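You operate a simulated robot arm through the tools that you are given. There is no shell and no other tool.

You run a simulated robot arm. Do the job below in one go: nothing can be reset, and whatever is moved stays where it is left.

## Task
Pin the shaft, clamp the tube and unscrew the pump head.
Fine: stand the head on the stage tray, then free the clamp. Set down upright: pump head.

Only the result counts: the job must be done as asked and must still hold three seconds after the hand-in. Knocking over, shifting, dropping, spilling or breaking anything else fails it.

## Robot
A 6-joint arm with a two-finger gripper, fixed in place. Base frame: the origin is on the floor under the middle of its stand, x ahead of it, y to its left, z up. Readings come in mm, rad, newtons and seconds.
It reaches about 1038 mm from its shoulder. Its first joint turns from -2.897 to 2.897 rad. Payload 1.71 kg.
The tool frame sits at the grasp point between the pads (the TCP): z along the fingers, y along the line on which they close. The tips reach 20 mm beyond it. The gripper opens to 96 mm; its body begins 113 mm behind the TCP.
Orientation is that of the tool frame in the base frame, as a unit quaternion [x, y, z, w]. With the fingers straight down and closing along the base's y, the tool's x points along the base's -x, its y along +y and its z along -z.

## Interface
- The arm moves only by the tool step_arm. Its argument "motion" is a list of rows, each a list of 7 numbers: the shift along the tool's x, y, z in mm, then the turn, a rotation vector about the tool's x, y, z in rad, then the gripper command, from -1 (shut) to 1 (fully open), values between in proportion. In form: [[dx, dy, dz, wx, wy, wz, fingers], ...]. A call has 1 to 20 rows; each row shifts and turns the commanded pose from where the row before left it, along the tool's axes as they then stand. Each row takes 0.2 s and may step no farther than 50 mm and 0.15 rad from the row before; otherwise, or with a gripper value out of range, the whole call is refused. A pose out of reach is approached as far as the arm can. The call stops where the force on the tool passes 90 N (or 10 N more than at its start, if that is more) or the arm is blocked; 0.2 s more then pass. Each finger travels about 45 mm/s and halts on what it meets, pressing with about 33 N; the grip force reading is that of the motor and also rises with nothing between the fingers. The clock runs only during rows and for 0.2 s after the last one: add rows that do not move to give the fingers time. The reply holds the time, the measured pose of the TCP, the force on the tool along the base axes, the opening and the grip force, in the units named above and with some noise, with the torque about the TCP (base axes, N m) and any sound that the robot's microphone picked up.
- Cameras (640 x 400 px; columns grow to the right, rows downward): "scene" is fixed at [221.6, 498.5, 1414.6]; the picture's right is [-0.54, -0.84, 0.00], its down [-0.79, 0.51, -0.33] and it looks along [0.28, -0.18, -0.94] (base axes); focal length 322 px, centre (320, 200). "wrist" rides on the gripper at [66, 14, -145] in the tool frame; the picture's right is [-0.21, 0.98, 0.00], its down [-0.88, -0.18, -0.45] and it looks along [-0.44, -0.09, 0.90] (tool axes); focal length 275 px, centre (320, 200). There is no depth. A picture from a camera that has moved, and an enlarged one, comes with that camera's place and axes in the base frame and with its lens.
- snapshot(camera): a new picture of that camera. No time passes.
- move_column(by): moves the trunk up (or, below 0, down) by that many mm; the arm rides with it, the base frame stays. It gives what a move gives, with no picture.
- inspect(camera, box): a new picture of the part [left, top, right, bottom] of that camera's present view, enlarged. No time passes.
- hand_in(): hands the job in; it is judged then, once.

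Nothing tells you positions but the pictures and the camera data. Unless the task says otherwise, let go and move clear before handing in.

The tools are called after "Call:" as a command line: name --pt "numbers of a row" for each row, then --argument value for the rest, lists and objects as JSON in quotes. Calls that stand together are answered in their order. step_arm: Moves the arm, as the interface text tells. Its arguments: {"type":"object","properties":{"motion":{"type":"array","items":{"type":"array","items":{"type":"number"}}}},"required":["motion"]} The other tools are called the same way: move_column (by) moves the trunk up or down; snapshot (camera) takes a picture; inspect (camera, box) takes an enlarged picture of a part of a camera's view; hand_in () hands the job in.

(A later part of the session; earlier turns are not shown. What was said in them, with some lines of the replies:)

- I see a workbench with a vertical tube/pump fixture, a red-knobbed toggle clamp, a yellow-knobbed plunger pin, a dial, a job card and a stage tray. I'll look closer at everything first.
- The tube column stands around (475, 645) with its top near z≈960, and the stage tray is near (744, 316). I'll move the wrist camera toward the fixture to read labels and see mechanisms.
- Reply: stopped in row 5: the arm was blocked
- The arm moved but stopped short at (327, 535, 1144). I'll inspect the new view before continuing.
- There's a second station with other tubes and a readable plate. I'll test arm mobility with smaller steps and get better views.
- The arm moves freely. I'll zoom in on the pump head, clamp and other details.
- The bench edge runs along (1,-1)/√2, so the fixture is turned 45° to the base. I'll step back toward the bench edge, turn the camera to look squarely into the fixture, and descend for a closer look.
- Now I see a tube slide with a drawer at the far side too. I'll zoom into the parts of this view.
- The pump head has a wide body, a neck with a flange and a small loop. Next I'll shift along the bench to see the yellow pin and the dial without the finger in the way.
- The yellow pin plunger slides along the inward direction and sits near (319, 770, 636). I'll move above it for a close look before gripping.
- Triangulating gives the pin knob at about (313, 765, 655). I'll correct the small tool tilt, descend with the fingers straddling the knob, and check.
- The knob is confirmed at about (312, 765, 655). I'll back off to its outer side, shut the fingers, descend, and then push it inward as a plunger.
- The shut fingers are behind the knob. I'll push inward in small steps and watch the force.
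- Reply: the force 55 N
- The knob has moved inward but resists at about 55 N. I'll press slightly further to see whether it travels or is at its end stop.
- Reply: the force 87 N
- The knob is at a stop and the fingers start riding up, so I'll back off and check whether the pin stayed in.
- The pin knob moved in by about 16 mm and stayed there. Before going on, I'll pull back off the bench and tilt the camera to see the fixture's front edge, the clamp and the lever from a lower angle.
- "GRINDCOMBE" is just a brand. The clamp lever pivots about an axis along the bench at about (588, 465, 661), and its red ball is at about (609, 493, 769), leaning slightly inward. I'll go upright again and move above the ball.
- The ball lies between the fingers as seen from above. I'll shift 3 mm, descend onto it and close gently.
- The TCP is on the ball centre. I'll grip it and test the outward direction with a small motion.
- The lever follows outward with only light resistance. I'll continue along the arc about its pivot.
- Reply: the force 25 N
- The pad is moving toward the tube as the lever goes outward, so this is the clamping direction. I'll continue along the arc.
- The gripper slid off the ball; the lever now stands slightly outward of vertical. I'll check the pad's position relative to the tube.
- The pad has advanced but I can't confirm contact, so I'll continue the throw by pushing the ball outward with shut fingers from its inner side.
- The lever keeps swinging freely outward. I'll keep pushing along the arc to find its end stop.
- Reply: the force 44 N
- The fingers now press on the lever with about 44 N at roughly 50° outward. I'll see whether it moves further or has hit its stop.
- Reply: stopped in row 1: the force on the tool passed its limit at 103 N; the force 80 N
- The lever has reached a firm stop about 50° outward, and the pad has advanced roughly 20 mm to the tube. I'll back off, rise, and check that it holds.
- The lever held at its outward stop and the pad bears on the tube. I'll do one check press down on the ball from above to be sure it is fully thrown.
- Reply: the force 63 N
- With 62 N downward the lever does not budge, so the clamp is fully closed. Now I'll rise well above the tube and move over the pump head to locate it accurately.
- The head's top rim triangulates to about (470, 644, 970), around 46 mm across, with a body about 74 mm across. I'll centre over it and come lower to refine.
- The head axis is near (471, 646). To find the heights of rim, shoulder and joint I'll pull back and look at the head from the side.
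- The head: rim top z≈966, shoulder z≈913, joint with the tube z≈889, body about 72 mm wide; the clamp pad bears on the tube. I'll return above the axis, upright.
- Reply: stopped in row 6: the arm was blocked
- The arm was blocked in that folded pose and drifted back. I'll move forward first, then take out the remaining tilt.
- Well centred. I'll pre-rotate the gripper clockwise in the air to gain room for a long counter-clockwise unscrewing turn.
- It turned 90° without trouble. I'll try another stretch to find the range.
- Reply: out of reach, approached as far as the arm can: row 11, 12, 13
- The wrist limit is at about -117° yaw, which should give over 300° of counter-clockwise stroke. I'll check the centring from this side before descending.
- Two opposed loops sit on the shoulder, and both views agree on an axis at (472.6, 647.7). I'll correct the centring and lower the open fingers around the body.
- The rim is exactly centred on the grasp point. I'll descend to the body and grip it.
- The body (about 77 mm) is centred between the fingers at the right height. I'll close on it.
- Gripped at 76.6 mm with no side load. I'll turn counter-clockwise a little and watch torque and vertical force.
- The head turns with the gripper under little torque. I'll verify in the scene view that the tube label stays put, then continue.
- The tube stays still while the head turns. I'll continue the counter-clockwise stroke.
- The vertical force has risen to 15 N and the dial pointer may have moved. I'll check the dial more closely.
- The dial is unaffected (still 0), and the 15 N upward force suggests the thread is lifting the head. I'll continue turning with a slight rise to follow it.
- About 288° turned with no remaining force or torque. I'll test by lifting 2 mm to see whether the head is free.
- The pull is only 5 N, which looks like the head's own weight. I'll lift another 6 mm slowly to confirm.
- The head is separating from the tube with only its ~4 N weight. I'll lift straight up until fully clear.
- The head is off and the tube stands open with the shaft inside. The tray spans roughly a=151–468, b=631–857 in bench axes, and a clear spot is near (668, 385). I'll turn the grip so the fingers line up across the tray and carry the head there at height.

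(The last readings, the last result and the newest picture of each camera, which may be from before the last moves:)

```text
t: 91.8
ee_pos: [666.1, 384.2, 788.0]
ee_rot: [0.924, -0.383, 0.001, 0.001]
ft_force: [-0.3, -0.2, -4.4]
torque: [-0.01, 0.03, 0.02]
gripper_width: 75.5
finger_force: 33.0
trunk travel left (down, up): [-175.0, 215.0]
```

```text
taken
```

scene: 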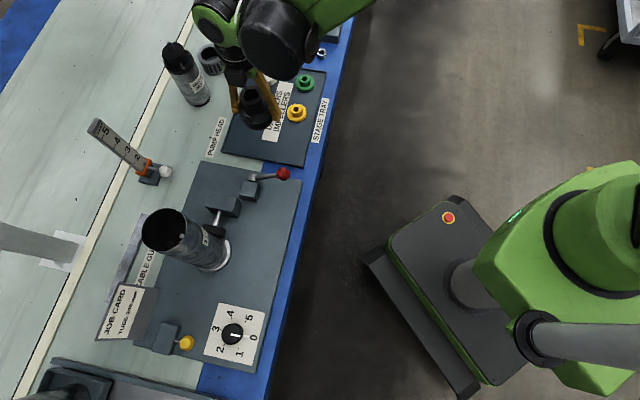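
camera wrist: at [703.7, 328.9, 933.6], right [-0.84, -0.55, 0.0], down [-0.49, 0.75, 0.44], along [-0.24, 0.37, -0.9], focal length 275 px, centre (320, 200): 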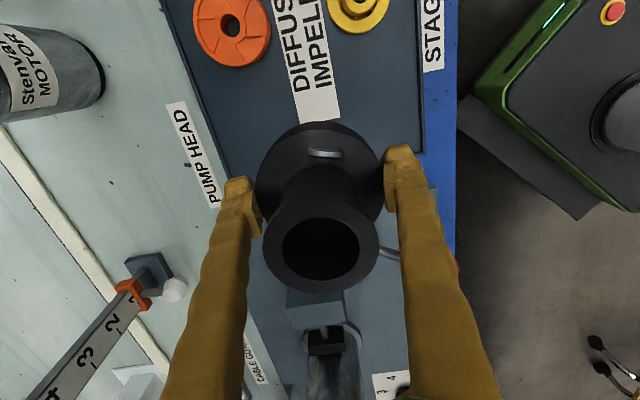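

Call:
inspect --camera "scene" --box '[190, 60, 340, 190]'

Call:
inspect --camera "wrist" --box '[160, 0, 480, 260]'

```text
3.08 times, centred on (265, 125) of scene
camera zoom: at [221.6, 498.5, 1414.6], right [-0.54, -0.84, 0.0], down [-0.79, 0.51, -0.33], along [0.28, -0.18, -0.94], focal length 991 px, centre (489, 431)
```

zoom: 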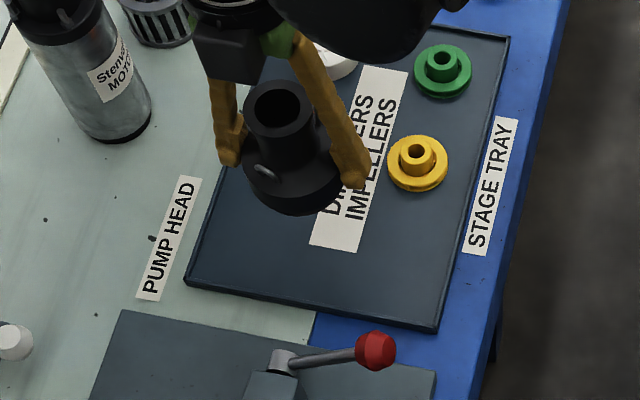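

```text
1.54 times, centred on (320, 130) of wrist
camera zoom: at [703.7, 328.9, 933.6], right [-0.84, -0.55, 0.0], down [-0.49, 0.75, 0.44], along [-0.24, 0.37, -0.9], focal length 424 px, centre (320, 308)
```

zoom: 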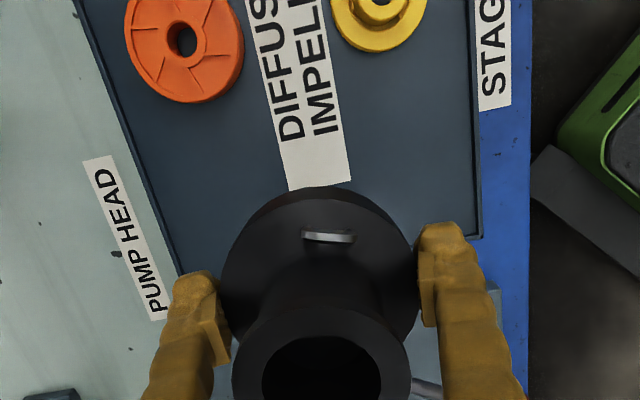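

The landing spot is on the tray clear of the impellers; I'll nudge 9 mm further onto the tray, then lower in stages to feel for contact.

Call:
step_arm --pt "8.7 -2.3 0 0 0 0 -1" --pt "0 0 20 0 0 0 -1" --pt "0 0 20 0 0 0 -1" --pt "0 0 20 0 0 0 -1" --pt "0 0 15 0 0 0 -1" --pt "0 0 0 0 0 0 -1"

Call:
snapshot --camera "wrist"

Call:
inspect --camera "scene" --box '[190, 60, 340, 190]'

```text
t: 93.2
ee_pos: [675.8, 381.0, 714.6]
ee_rot: [0.924, -0.382, 0.001, 0.002]
ft_force: [0.6, -0.8, -4.0]
torque: [0.02, -0.02, -0.04]
gripper_width: 75.5
finger_force: 32.7
trunk travel left (down, up): [-175.0, 215.0]
```

```text
taken
camera wrist: at [712.2, 325.5, 859.1], right [-0.84, -0.55, 0.0], down [-0.49, 0.75, 0.44], along [-0.24, 0.37, -0.9], focal length 275 px, centre (320, 200)
```

wrist: 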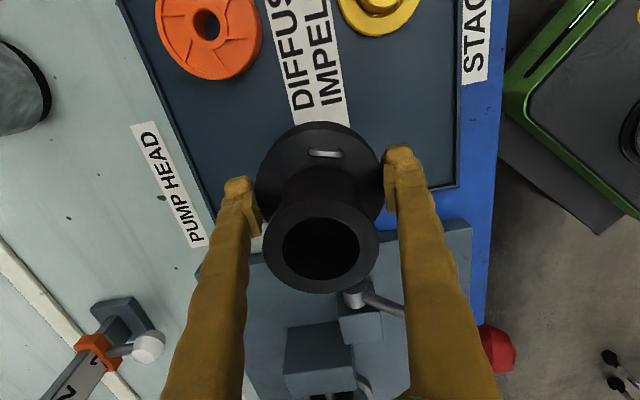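

```text
3.08 times, centred on (265, 125) of scene
camera zoom: at [221.6, 498.5, 1414.6], right [-0.54, -0.84, 0.0], down [-0.79, 0.51, -0.33], along [0.28, -0.18, -0.94], focal length 991 px, centre (489, 431)
```

zoom: 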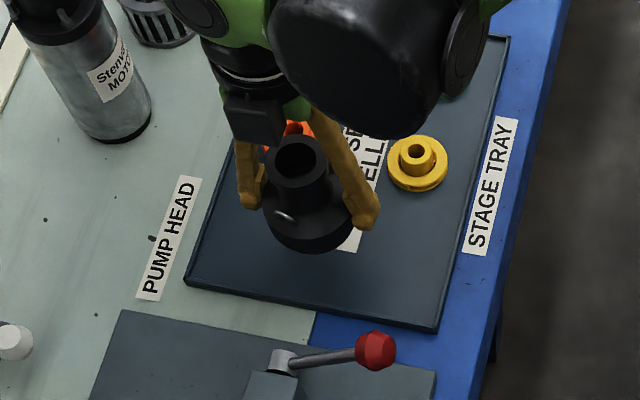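

Call:
step_arm --pt "0 0 6 0 0 0 -1" --pt "0 0 6 0 0 0 -1" --pt "0 0 5 0 0 0 -1" --pt "0 0 4 0 0 0 -1" --pt "0 0 0 0 0 0 -1"

Call:
inspect --camera "scene" --box '[190, 60, 340, 190]'

```text
t: 94.4
ee_pos: [674.3, 380.4, 693.7]
ee_rot: [0.924, -0.382, 0.001, 0.001]
ft_force: [-0.3, 0.3, -3.0]
torque: [0.0, -0.02, 0.0]
gripper_width: 75.5
finger_force: 33.8
trunk travel left (down, up): [-175.0, 215.0]
```

```text
3.08 times, centred on (265, 125) of scene
camera zoom: at [221.6, 498.5, 1414.6], right [-0.54, -0.84, 0.0], down [-0.79, 0.51, -0.33], along [0.28, -0.18, -0.94], focal length 991 px, centre (489, 431)
```

zoom: 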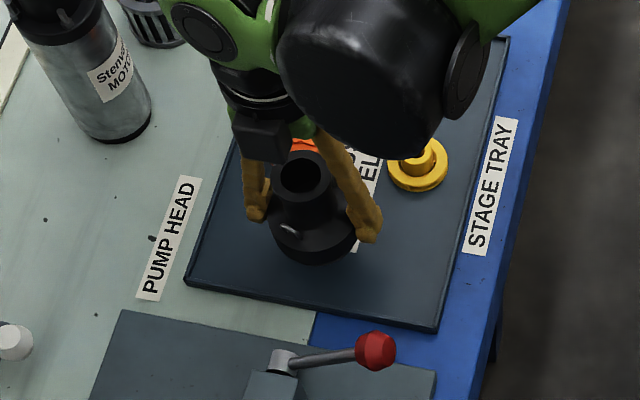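

Call:
step_arm --pt "0 0 4 0 0 0 -1" --pt "0 0 4 0 0 0 -1" --pt "0 0 4 0 0 0 -1" --pt "0 0 0 0 0 0 -1"

```text
t: 95.4
ee_pos: [674.9, 380.0, 681.2]
ee_rot: [0.924, -0.382, 0.001, 0.001]
ft_force: [-0.4, -0.1, -3.5]
torque: [-0.02, 0.0, -0.02]
gripper_width: 75.4
finger_force: 32.6
trunk travel left (down, up): [-175.0, 215.0]
```

No contact yet at z≈681. I'll keep lowering in small steps.

Call:
step_arm --pt "0 0 3 0 0 0 -1" --pt "0 0 3 0 0 0 -1" --pt "0 0 3 0 0 0 -1" --pt "0 0 0 0 0 0 -1"

Call:
inspect --camera "scene" --box '[190, 60, 340, 190]'

Call:
snapshot --camera "wrist"

```text
t: 96.4
ee_pos: [674.3, 379.5, 671.4]
ee_rot: [0.924, -0.381, 0.001, 0.001]
ft_force: [0.7, 0.3, -5.1]
torque: [-0.02, 0.04, -0.01]
gripper_width: 75.4
finger_force: 33.2
trunk travel left (down, up): [-175.0, 215.0]
```

```text
3.08 times, centred on (265, 125) of scene
camera zoom: at [221.6, 498.5, 1414.6], right [-0.54, -0.84, 0.0], down [-0.79, 0.51, -0.33], along [0.28, -0.18, -0.94], focal length 991 px, centre (489, 431)
```

zoom: 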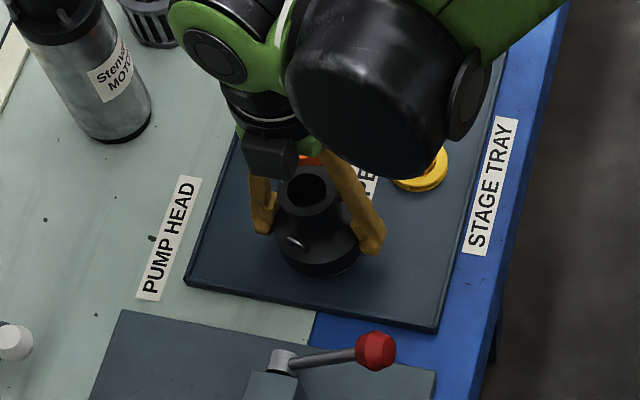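

```text
taken
camera wrist: at [712.3, 324.3, 817.4], right [-0.84, -0.55, 0.0], down [-0.49, 0.75, 0.44], along [-0.24, 0.37, -0.9], focal length 275 px, centre (320, 200)
```

wrist: 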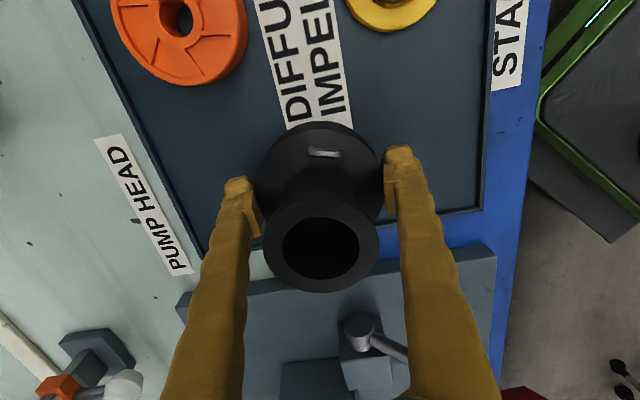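

Call:
step_arm --pt "0 0 2 0 0 0 -1" --pt "0 0 2 0 0 0 -1" --pt "0 0 2 0 0 0 -1" --pt "0 0 2 0 0 0 -1" --pt "0 0 0 0 0 0 -1"

```text
t: 97.6
ee_pos: [675.4, 380.5, 665.6]
ee_rot: [0.924, -0.382, 0.0, 0.001]
ft_force: [-0.7, 0.5, -3.2]
torque: [0.0, -0.01, -0.02]
gripper_width: 75.4
finger_force: 33.1
trunk travel left (down, up): [-175.0, 215.0]
```

Call:
step_arm --pt "0 0 2 0 0 0 -1" --pt "0 0 2 0 0 0 -1" --pt "0 0 2 0 0 0 -1" --pt "0 0 0 0 0 0 -1"

Call:
inspect --camera "scene" --box '[190, 60, 340, 190]'

```text
t: 98.6
ee_pos: [674.0, 379.2, 660.6]
ee_rot: [0.924, -0.382, 0.001, 0.0]
ft_force: [12.3, 9.8, 40.6]
torque: [0.27, -0.17, -0.17]
gripper_width: 76.7
finger_force: 33.0
trunk travel left (down, up): [-175.0, 215.0]
```

```text
3.08 times, centred on (265, 125) of scene
camera zoom: at [221.6, 498.5, 1414.6], right [-0.54, -0.84, 0.0], down [-0.79, 0.51, -0.33], along [0.28, -0.18, -0.94], focal length 991 px, centre (489, 431)
```

zoom: 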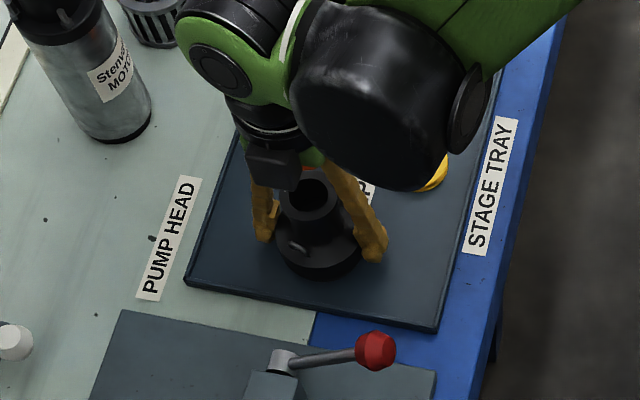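

Contact at z≈660 with 40 N. I'll relieve the load, then release gently.

Call:
step_arm --pt "0 0 -1.3 0 0 0 -1" --pt "0 0 0 0 0 0 -1"

Call:
inspect --camera "wrist" --box '[160, 60, 480, 260]'

```text
t: 99.2
ee_pos: [674.7, 379.4, 660.8]
ee_rot: [0.924, -0.383, 0.0, 0.001]
ft_force: [3.3, 7.0, 19.4]
torque: [0.36, -0.35, 0.02]
gripper_width: 77.0
finger_force: 33.3
trunk travel left (down, up): [-175.0, 215.0]
```

```text
2.00 times, centred on (320, 160) of wrist
camera zoom: at [711.8, 324.6, 805.5], right [-0.84, -0.55, 0.0], down [-0.49, 0.75, 0.44], along [-0.24, 0.37, -0.9], focal length 551 px, centre (320, 280)
```

zoom: 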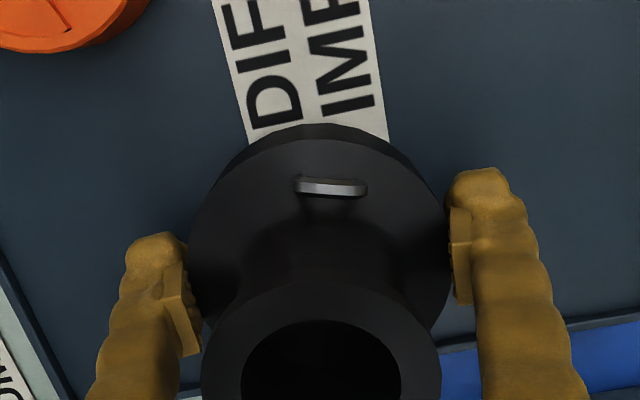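

Call:
step_arm --pt "0 0 -0.7 0 0 0 -1" --pt "0 0 0 0 0 0 0.65" --pt "0 0 0 0 0 0 0.72" --pt "0 0 0 0 0 0 0.8" --pt "0 0 0 0 0 0 0.9" --pt "0 0 0 0 0 0 0.9"

Call:
snapshot --camera "wrist"

Call:
inspect --camera "scene" --box '[190, 60, 340, 190]'

```text
t: 100.6
ee_pos: [676.7, 380.9, 660.7]
ee_rot: [0.924, -0.381, 0.0, 0.001]
ft_force: [-0.1, 0.7, 0.1]
torque: [0.02, -0.05, 0.0]
gripper_width: 91.2
finger_force: 0.1
trunk travel left (down, up): [-175.0, 215.0]
```

```text
taken
camera wrist: at [712.8, 324.6, 806.5], right [-0.84, -0.55, 0.0], down [-0.49, 0.75, 0.44], along [-0.24, 0.37, -0.9], focal length 275 px, centre (320, 200)
```

wrist: 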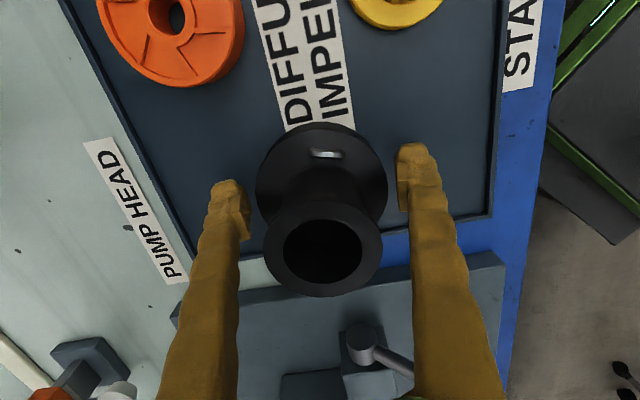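

```text
3.08 times, centred on (265, 125) of scene
camera zoom: at [221.6, 498.5, 1414.6], right [-0.54, -0.84, 0.0], down [-0.79, 0.51, -0.33], along [0.28, -0.18, -0.94], focal length 991 px, centre (489, 431)
```

zoom: 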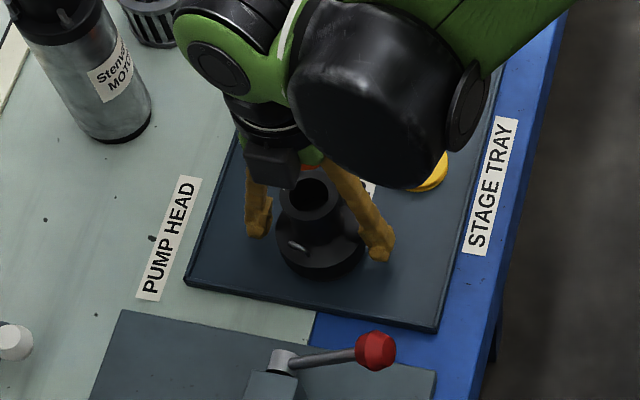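

The head stands on the tray. I'll lift straight up, clear of it.

Call:
step_arm --pt "0 0 -10 0 0 0 0.9" --pt "0 0 -15 0 0 0 0.9" --pt "0 0 -20 0 0 0 0.9" --pt "0 0 -20 0 0 0 0.9" --pt "0 0 -20 0 0 0 0.9" --pt "0 0 -25 0 0 0 0.9" --pt "0 0 -25 0 0 0 0.9" --pt "0 0 -25 0 0 0 0.9" --pt "0 0 -25 0 0 0 0.9" --pt "0 0 0 0 0 0 0.9"

Call:
snapshot --camera "wrist"

Call:
snapshot --camera "scene"

```text
t: 102.8
ee_pos: [676.2, 380.6, 846.4]
ee_rot: [0.924, -0.382, 0.001, 0.001]
ft_force: [-0.4, -0.2, 1.0]
torque: [0.0, 0.01, 0.0]
gripper_width: 91.0
finger_force: 0.1
trunk travel left (down, up): [-175.0, 215.0]
```

```text
taken
camera wrist: at [713.2, 325.3, 991.3], right [-0.84, -0.55, 0.0], down [-0.49, 0.75, 0.44], along [-0.24, 0.37, -0.9], focal length 275 px, centre (320, 200)
```

wrist: 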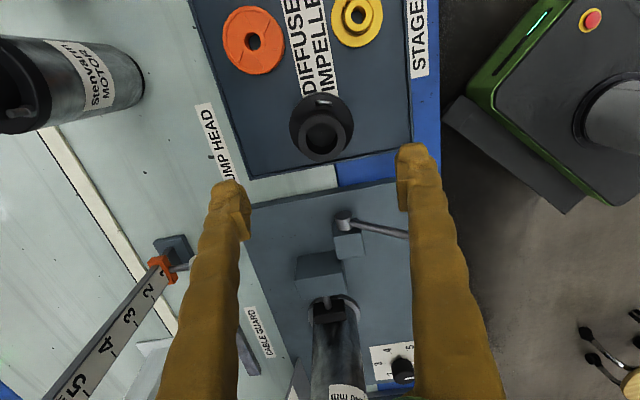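

```text
taken
```

scene: 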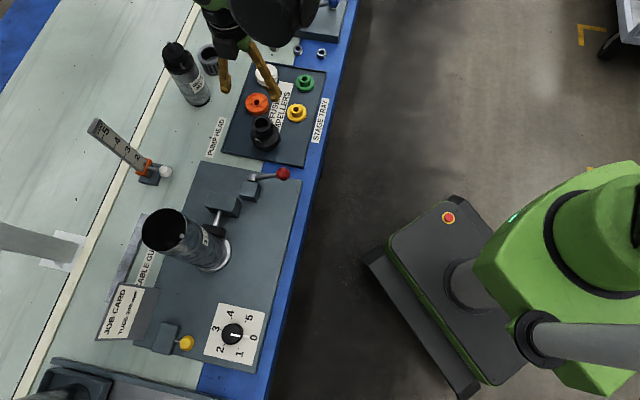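

The head stands upright on the tray. Now for the clamp: I'll shut the fingers and go to the outer side of the lever ball, ready to swing it back inward.

Call:
step_arm --pt "-16.3 18 0 0 0 0 0.5" --pt "-16.3 18 0 0 0 0 0" --pt "-16.3 18 0 0 0 0 -0.5" --pt "-16.3 18 0 0 0 0 -1" --pt "-16.3 18 0 0 0 0 -1" --pt "-16.3 18 0 0 0 0 -1" --pt "-16.3 18 0 0 0 0 -1" --pt "-16.3 18 0 0 0 0 -1" --pt "0 0 0 0 0 0 -1"

Call:
snapshot --camera "wrist"

Call:
inspect --camera "scene" --box '[200, 80, 340, 200]'

```text
t: 104.8
ee_pos: [480.0, 369.3, 847.6]
ee_rot: [0.924, -0.382, 0.001, 0.001]
ft_force: [-0.7, 0.5, -0.1]
torque: [0.05, -0.03, -0.02]
gripper_width: 0.0
finger_force: 29.1
trunk travel left (down, up): [-175.0, 215.0]
```

```text
taken
camera wrist: at [517.7, 314.8, 993.0], right [-0.84, -0.55, 0.0], down [-0.49, 0.75, 0.44], along [-0.24, 0.37, -0.9], focal length 275 px, centre (320, 200)
```

wrist: 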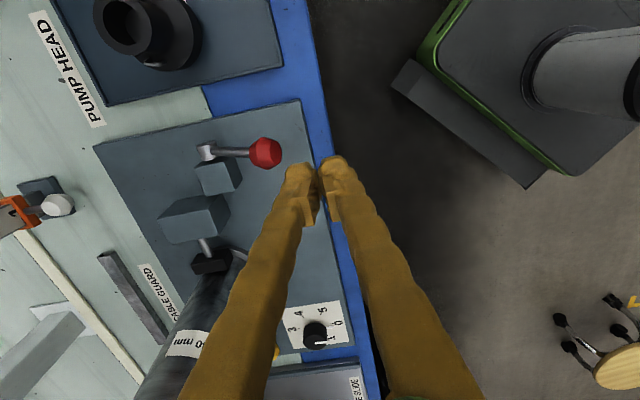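

```text
3.33 times, centred on (270, 140) of scene
camera zoom: at [221.6, 498.5, 1414.6], right [-0.54, -0.84, 0.0], down [-0.79, 0.51, -0.33], along [0.28, -0.18, -0.94], focal length 1074 px, centre (487, 400)
```

zoom: 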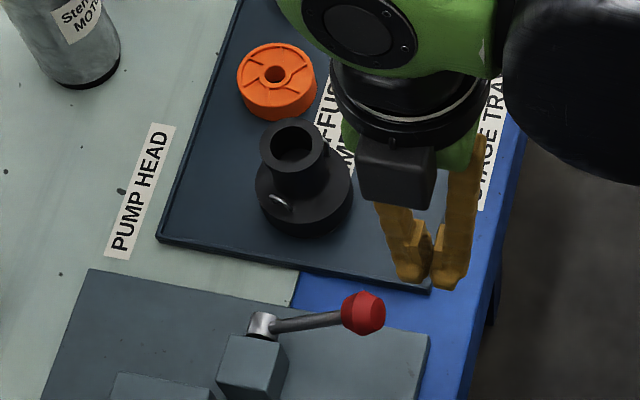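

Call:
step_arm --pt "0 0 23 0 0 0 -1" --pt "0 0 23 0 0 0 -1" --pt "0 0 23 0 0 0 -1" --pt "0 0 23 0 0 0 -1" --pt "0 0 20 0 0 0 -1" --pt "0 0 0 0 0 0 -1"

Call:
snapshot --camera "wrist"

Call:
inspect --camera "scene" --box '[200, 80, 340, 200]'

```text
t: 106.2
ee_pos: [481.1, 369.4, 733.6]
ee_rot: [0.924, -0.381, 0.0, 0.001]
ft_force: [0.7, 0.7, 0.5]
torque: [0.01, 0.0, 0.01]
gripper_width: 0.2
finger_force: 29.4
trunk travel left (down, up): [-175.0, 215.0]
```

```text
taken
camera wrist: at [518.7, 314.7, 879.2], right [-0.84, -0.55, 0.0], down [-0.49, 0.75, 0.44], along [-0.24, 0.37, -0.9], focal length 275 px, centre (320, 200)
```

wrist: 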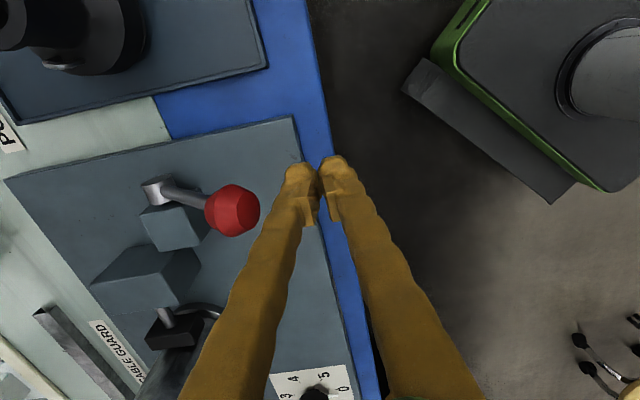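

```text
3.33 times, centred on (270, 140) of scene
camera zoom: at [221.6, 498.5, 1414.6], right [-0.54, -0.84, 0.0], down [-0.79, 0.51, -0.33], along [0.28, -0.18, -0.94], focal length 1074 px, centre (487, 400)
```

zoom: 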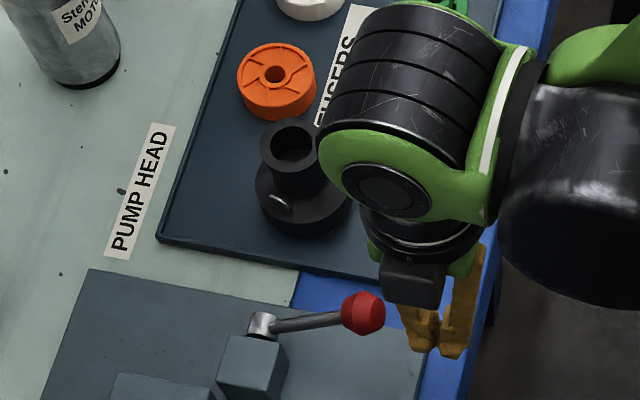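

Call:
step_arm --pt "-2 -5 0 0 0 0 -1" --pt "0 -5 0 0 0 0 -1" --pt "0 -5 0 0 0 0 -1" --pt "0 -4 -1 0 0 0 -1" --pt "0 -4 -2 0 0 0 -1" --pt "0 -4 -2 0 0 0 -1" --pt "0 0 0 0 0 0 -1"

Call:
snapshot --camera "wrist"

Call:
inspect --camera "scene" --box '[160, 100, 320, 260]'

```text
t: 107.8
ee_pos: [498.4, 390.8, 739.2]
ee_rot: [0.924, -0.382, 0.001, 0.001]
ft_force: [-2.1, -4.3, 2.4]
torque: [0.07, -0.06, -0.02]
gripper_width: 0.0
finger_force: 29.6
trunk travel left (down, up): [-175.0, 215.0]
```

```text
taken
camera wrist: at [535.6, 335.6, 884.6], right [-0.84, -0.55, 0.0], down [-0.49, 0.75, 0.44], along [-0.24, 0.37, -0.9], focal length 275 px, centre (320, 200)
```

wrist: 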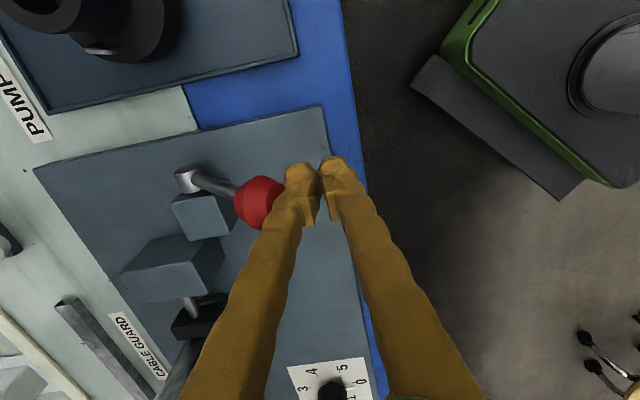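

```text
2.50 times, centred on (240, 180) of scene
camera zoom: at [221.6, 498.5, 1414.6], right [-0.54, -0.84, 0.0], down [-0.79, 0.51, -0.33], along [0.28, -0.18, -0.94], focal length 806 px, centre (520, 250)
```

zoom: 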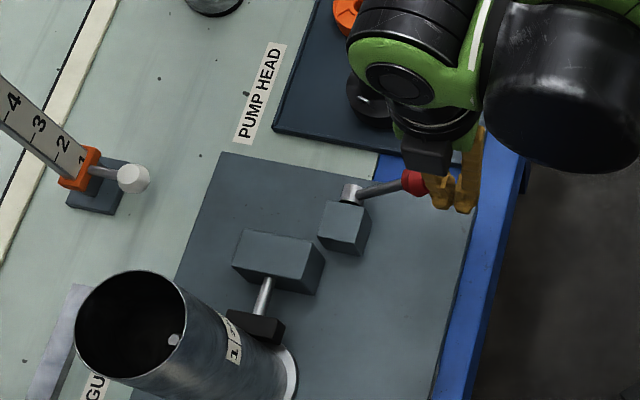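

Contact made and the lever is moving inward with light force. I'll continue pushing along the arc.

Call:
step_arm --pt "0 -5 -4 0 0 0 -1" --pt "0 -5 -4 0 0 0 -1" --pt "0 -5 -3 0 0 0 -1" --pt "0 -5 -3 0 0 0 -1" --pt "0 -5 -2 0 0 0 -1" --pt "0 -5 -2 0 0 0 -1" --pt "0 0 0 0 0 0 -1"

Call:
inspect --camera "wrist" --box '[140, 100, 400, 300]'

Call:
inspect --camera "scene" --box '[160, 100, 320, 260]'

```text
t: 109.4
ee_pos: [519.2, 412.5, 755.9]
ee_rot: [0.924, -0.382, 0.001, 0.002]
ft_force: [0.2, -0.8, 0.2]
torque: [-0.02, 0.01, -0.04]
gripper_width: 0.0
finger_force: 29.5
trunk travel left (down, up): [-175.0, 215.0]
```

```text
2.00 times, centred on (270, 200) of wrist
camera zoom: at [556.6, 357.0, 901.8], right [-0.84, -0.55, 0.0], down [-0.49, 0.75, 0.44], along [-0.24, 0.37, -0.9], focal length 551 px, centre (420, 200)
```

zoom: 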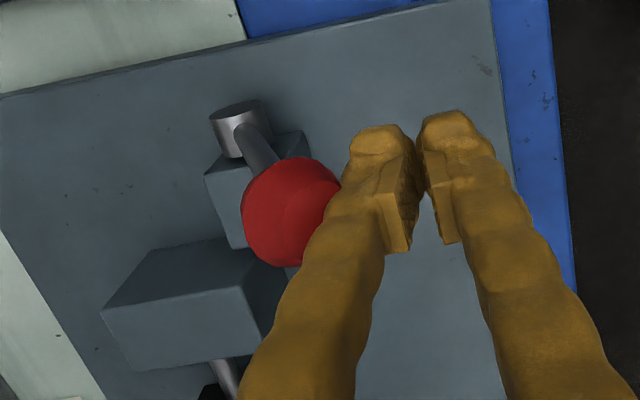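

```text
2.50 times, centred on (240, 180) of scene
camera zoom: at [221.6, 498.5, 1414.6], right [-0.54, -0.84, 0.0], down [-0.79, 0.51, -0.33], along [0.28, -0.18, -0.94], focal length 806 px, centre (520, 250)
```

zoom: 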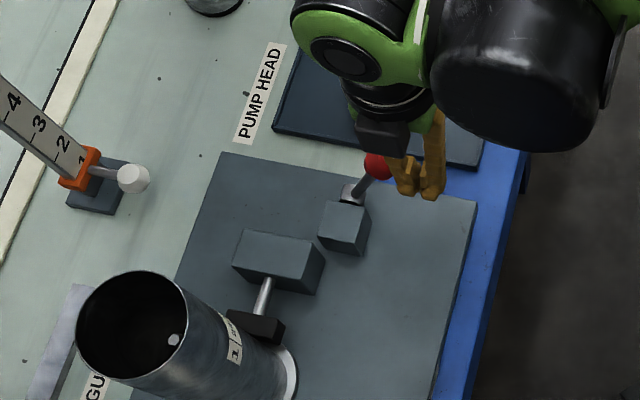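

Call:
step_arm --pt "0 -5 -2 0 0 0 -1" --pt "0 -5 -2 0 0 0 -1" --pt "0 -5 -1 0 0 0 -1" --pt "0 -5 -1 0 0 0 -1" --pt "0 -5 0 0 0 0 -1" --pt "0 -5 0 0 0 0 -1" --pt "0 -5 0 0 0 0 -1" --pt "0 -5 0 0 0 0 -1" --pt "0 0 0 0 0 0 -1"

Call:
inspect --camera "wrist" --box '[140, 100, 400, 300]'

Call:
inspect --camera "scene" --box '[160, 100, 320, 260]'

```text
t: 111.4
ee_pos: [547.1, 440.1, 762.5]
ee_rot: [0.924, -0.382, 0.0, 0.001]
ft_force: [0.6, -0.4, -0.4]
torque: [-0.01, -0.04, 0.01]
gripper_width: 0.0
finger_force: 29.9
trunk travel left (down, up): [-175.0, 215.0]
```

```text
2.00 times, centred on (270, 200) of wrist
camera zoom: at [585.2, 384.3, 908.0], right [-0.84, -0.55, 0.0], down [-0.49, 0.75, 0.44], along [-0.24, 0.37, -0.9], focal length 551 px, centre (420, 200)
```

zoom: 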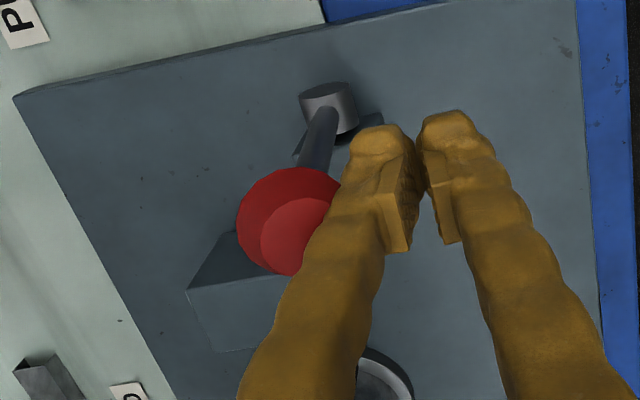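

```text
2.50 times, centred on (240, 180) of scene
camera zoom: at [221.6, 498.5, 1414.6], right [-0.54, -0.84, 0.0], down [-0.79, 0.51, -0.33], along [0.28, -0.18, -0.94], focal length 806 px, centre (520, 250)
```

zoom: 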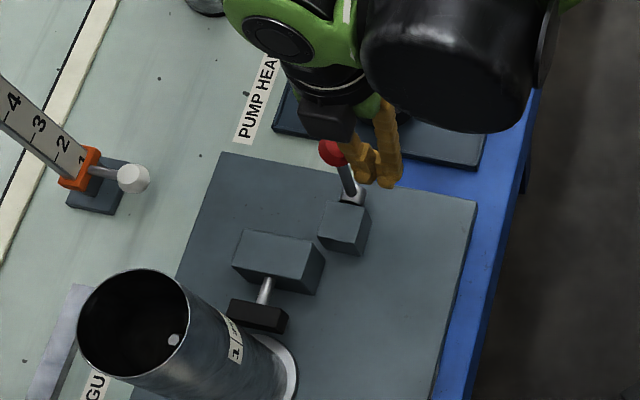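

Call:
step_arm --pt "0 -5 0 0 0 0 -1" --pt "0 -5 0 0 0 0 -1" --pt "0 -5 0 0 0 0 -1" --pt "0 -5 0 0 0 0 -1" --pt "0 -5 0 0 0 0 -1" --pt "0 -4 0 0 0 0 -1" --pt "0 -3 0 0 0 0 -1" --pt "0 0 0 0 0 0 -1"

Call:
inspect --camera "wrist" --box '[140, 100, 400, 300]'

Call:
inspect --camera "scene" --box '[160, 100, 320, 260]'

```text
t: 113.2
ee_pos: [570.0, 462.1, 762.0]
ee_rot: [0.924, -0.382, 0.0, 0.001]
ft_force: [0.0, 0.1, 0.7]
torque: [-0.03, 0.02, 0.0]
gripper_width: 0.0
finger_force: 29.4
trunk travel left (down, up): [-175.0, 215.0]
```

```text
2.00 times, centred on (270, 200) of wrist
camera zoom: at [607.6, 407.9, 908.4], right [-0.84, -0.55, 0.0], down [-0.49, 0.75, 0.44], along [-0.24, 0.37, -0.9], focal length 551 px, centre (420, 200)
```

zoom: 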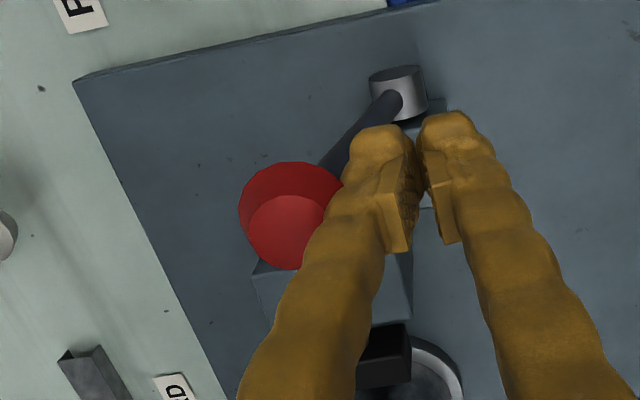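

```text
2.50 times, centred on (240, 180) of scene
camera zoom: at [221.6, 498.5, 1414.6], right [-0.54, -0.84, 0.0], down [-0.79, 0.51, -0.33], along [0.28, -0.18, -0.94], focal length 806 px, centre (520, 250)
```

zoom: 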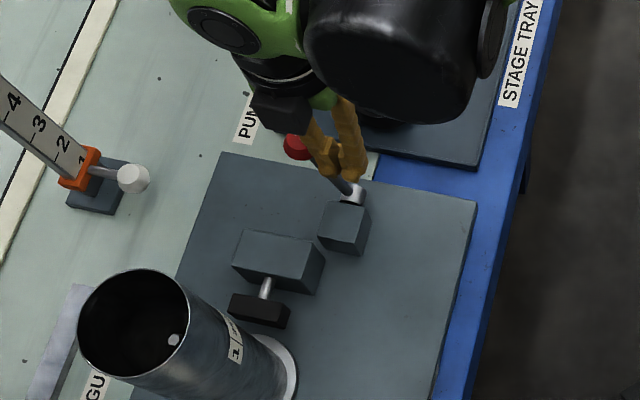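

The lever is nearly back to its starting lean and the pad has retracted. I'll push the last few millimetres to its open stop.

Call:
step_arm --pt "0 -3 0 0 0 0 -1" --pt "0 -3 0 0 0 0 -1" --pt "0 -2 0 0 0 0 -1" --pt "0 -2 0 0 0 0 -1" --pt "0 0 0 0 0 0 -1"

Call:
inspect --camera "scene" --box '[160, 100, 320, 260]'

```text
t: 114.4
ee_pos: [577.3, 470.0, 762.5]
ee_rot: [0.924, -0.382, 0.001, 0.001]
ft_force: [0.4, 0.5, -0.7]
torque: [-0.01, 0.02, -0.01]
gripper_width: 0.3
finger_force: 28.8
trunk travel left (down, up): [-175.0, 215.0]
```

```text
2.50 times, centred on (240, 180) of scene
camera zoom: at [221.6, 498.5, 1414.6], right [-0.54, -0.84, 0.0], down [-0.79, 0.51, -0.33], along [0.28, -0.18, -0.94], focal length 806 px, centre (520, 250)
```

zoom: 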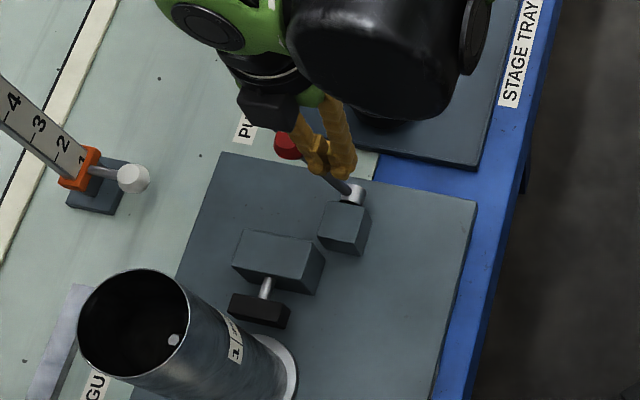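

Call:
step_arm --pt "0 -2 0 0 0 0 -1" --pt "0 -2 0 0 0 0 -1" --pt "0 -2 0 0 0 0 -1" --pt "0 0 0 0 0 0 -1"

Call:
inspect --camera "scene" --box '[160, 100, 320, 260]'

Call:
snapshot --camera "wrist"

```text
t: 115.4
ee_pos: [579.4, 471.0, 762.7]
ee_rot: [0.924, -0.382, 0.0, 0.002]
ft_force: [-45.6, -47.8, -16.3]
torque: [0.03, -0.03, -0.14]
gripper_width: 0.0
finger_force: 30.0
trunk travel left (down, up): [-175.0, 215.0]
```

```text
2.50 times, centred on (240, 180) of scene
camera zoom: at [221.6, 498.5, 1414.6], right [-0.54, -0.84, 0.0], down [-0.79, 0.51, -0.33], along [0.28, -0.18, -0.94], focal length 806 px, centre (520, 250)
```

zoom: 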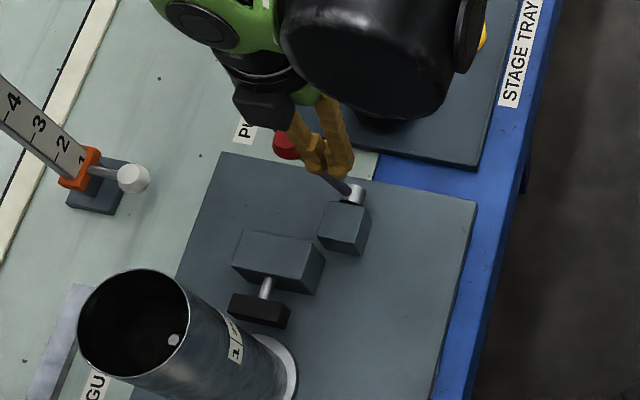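

```text
taken
camera wrist: at [617.5, 416.8, 908.5], right [-0.84, -0.55, 0.0], down [-0.49, 0.75, 0.44], along [-0.25, 0.37, -0.9], focal length 275 px, centre (320, 200)
```

wrist: 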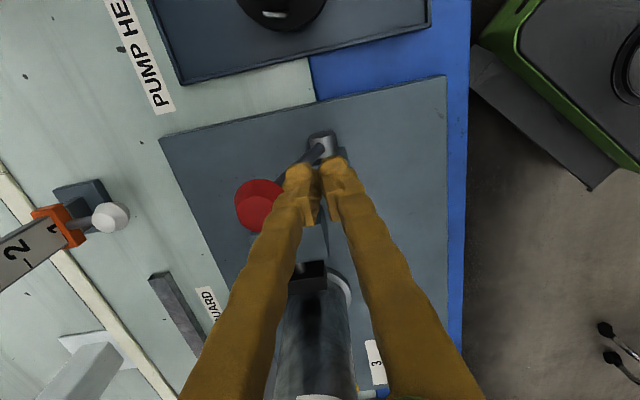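

The lever is at its open stop (force rose to 66 N). I'll back off, rise and move clear, then check everything.

Call:
step_arm --pt "0 4 0 0 0 0 -1" --pt "0 8 0 0 0 0 -1" --pt "0 10 -5 0 0 0 -1" --pt "0 10 -20 0 0 0 -1" --pt "0 15 -25 0 0 0 -0.5" --pt "0 20 -25 0 0 0 0" --pt "0 25 -25 0 0 0 0" --pt "0 25 -20 0 0 0 0" --pt "0 25 0 0 0 0 0" --pt "0 25 0 0 0 0 0" --pt "0 25 0 0 0 0 0" --pt "0 0 0 0 0 0 0"

Call:
snapshot --camera "scene"

Call:
snapshot --camera "wrist"

Call:
inspect --camera "scene" --box '[120, 130, 320, 280]'

Call:
inspect --camera "scene" --box '[120, 280, 280, 390]'

```text
t: 118.0
ee_pos: [446.9, 340.3, 884.0]
ee_rot: [0.924, -0.382, 0.001, 0.002]
ft_force: [-0.4, -0.3, 0.8]
torque: [0.02, -0.02, 0.03]
gripper_width: 47.8
finger_force: 0.1
trunk travel left (down, up): [-175.0, 215.0]
```

```text
taken
```

scene: 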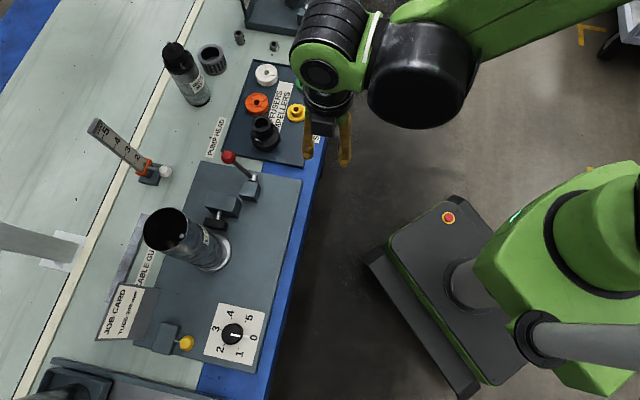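

```text
taken
camera wrist: at [484.0, 283.8, 1028.5], right [-0.84, -0.55, 0.0], down [-0.49, 0.75, 0.44], along [-0.24, 0.37, -0.9], focal length 275 px, centre (320, 200)
```

wrist: 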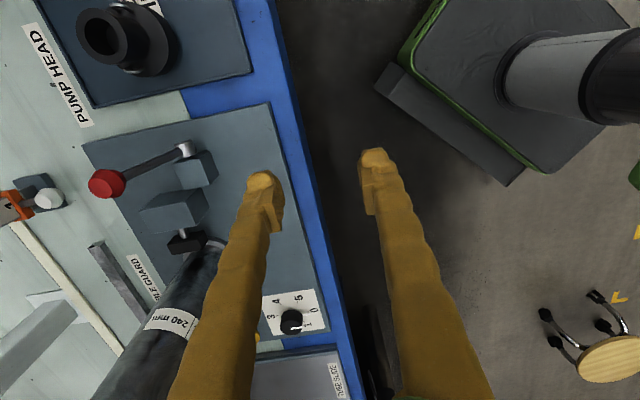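

```text
2.67 times, centred on (220, 205) of scene
camera zoom: at [221.6, 498.5, 1414.6], right [-0.54, -0.84, 0.0], down [-0.79, 0.51, -0.33], along [0.28, -0.18, -0.94], focal length 859 px, centre (587, 187)
```

zoom: 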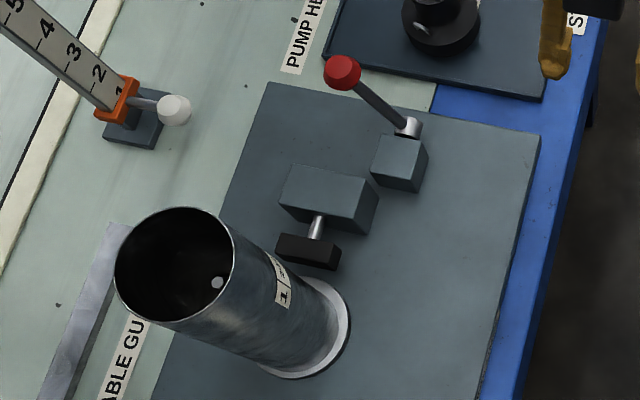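

```text
3.64 times, centred on (200, 335) of scene
camera zoom: at [221.6, 498.5, 1414.6], right [-0.54, -0.84, 0.0], down [-0.79, 0.51, -0.33], along [0.28, -0.18, -0.94], focal length 1172 px, centre (756, -291)
```

zoom: 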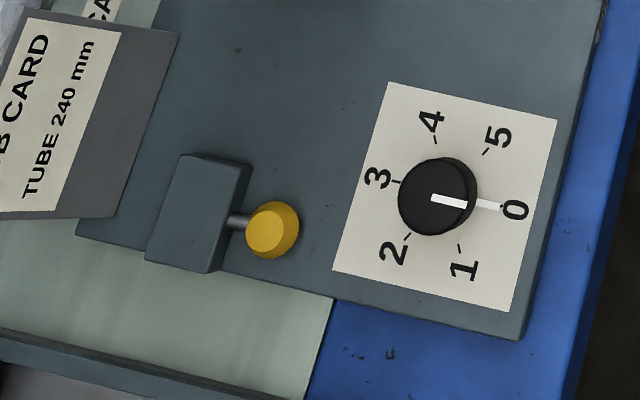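

Call:
inspect --camera "scene" --box '[210, 60, 330, 180]'

Call:
inspect --camera "wrist" --box '[40, 0, 260, 130]'

```text
3.33 times, centred on (270, 120) of scene
camera zoom: at [221.6, 498.5, 1414.6], right [-0.54, -0.84, 0.0], down [-0.79, 0.51, -0.33], along [0.28, -0.18, -0.94], focal length 1074 px, centre (487, 467)
```

zoom: 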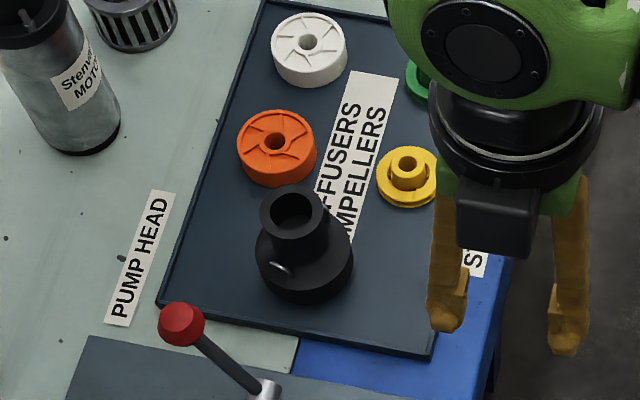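

```text
2.91 times, centred on (150, 65) of wrist
camera zoom: at [484.0, 283.8, 1028.5], right [-0.84, -0.55, 0.0], down [-0.49, 0.75, 0.44], along [-0.24, 0.37, -0.9], focal length 801 px, centre (814, 593)
```

zoom: 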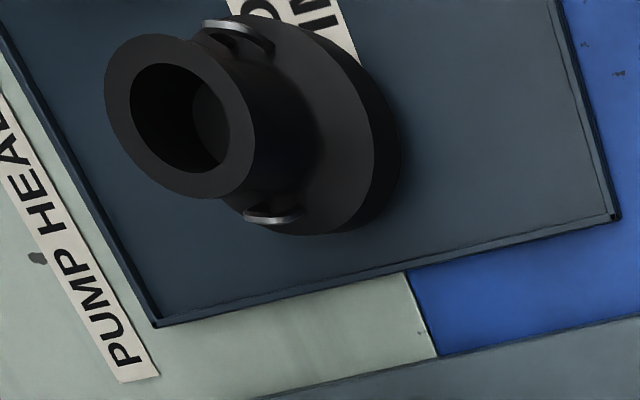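

The head stands upright on the tray, clear of the impellers. The clamp lever and pad are back in their open position, the pin is still pushed in, and the tube and other parts look undisturbed. The gripper is empty and clear, so I'm handing in.

Call:
hand_in

```text
The job is handed in.
```

The pump head is off the tube and standing upright on the stage tray, and the clamp is free again. I have handed the job in but have had no verdict back.

- **Pin:** I pushed the yellow knob in about 16 mm, until it stopped, and it stayed in. A short length of rod still shows between knob and block. I took the firm stop as fully pinned, but nothing confirmed it. I left it in, since you only asked to free the clamp.
- **Clamp:** I swung the red lever outward to its stop, so the pad bore on the tube. After the head was off, I swung it back to its open stop, with lever and pad about where they started.
- **Head:** It came free after about 290° counter-clockwise. The tube label stayed still while I turned it.
- **Tray:** The head stands inside the rim, clear of the diffusers and impellers, and covers part of the "DIFFUSERS IMPELLERS" label.

In the last pictures nothing else on the bench had visibly moved, and the dial still read 0. The gripper is empty and clear of the bench.
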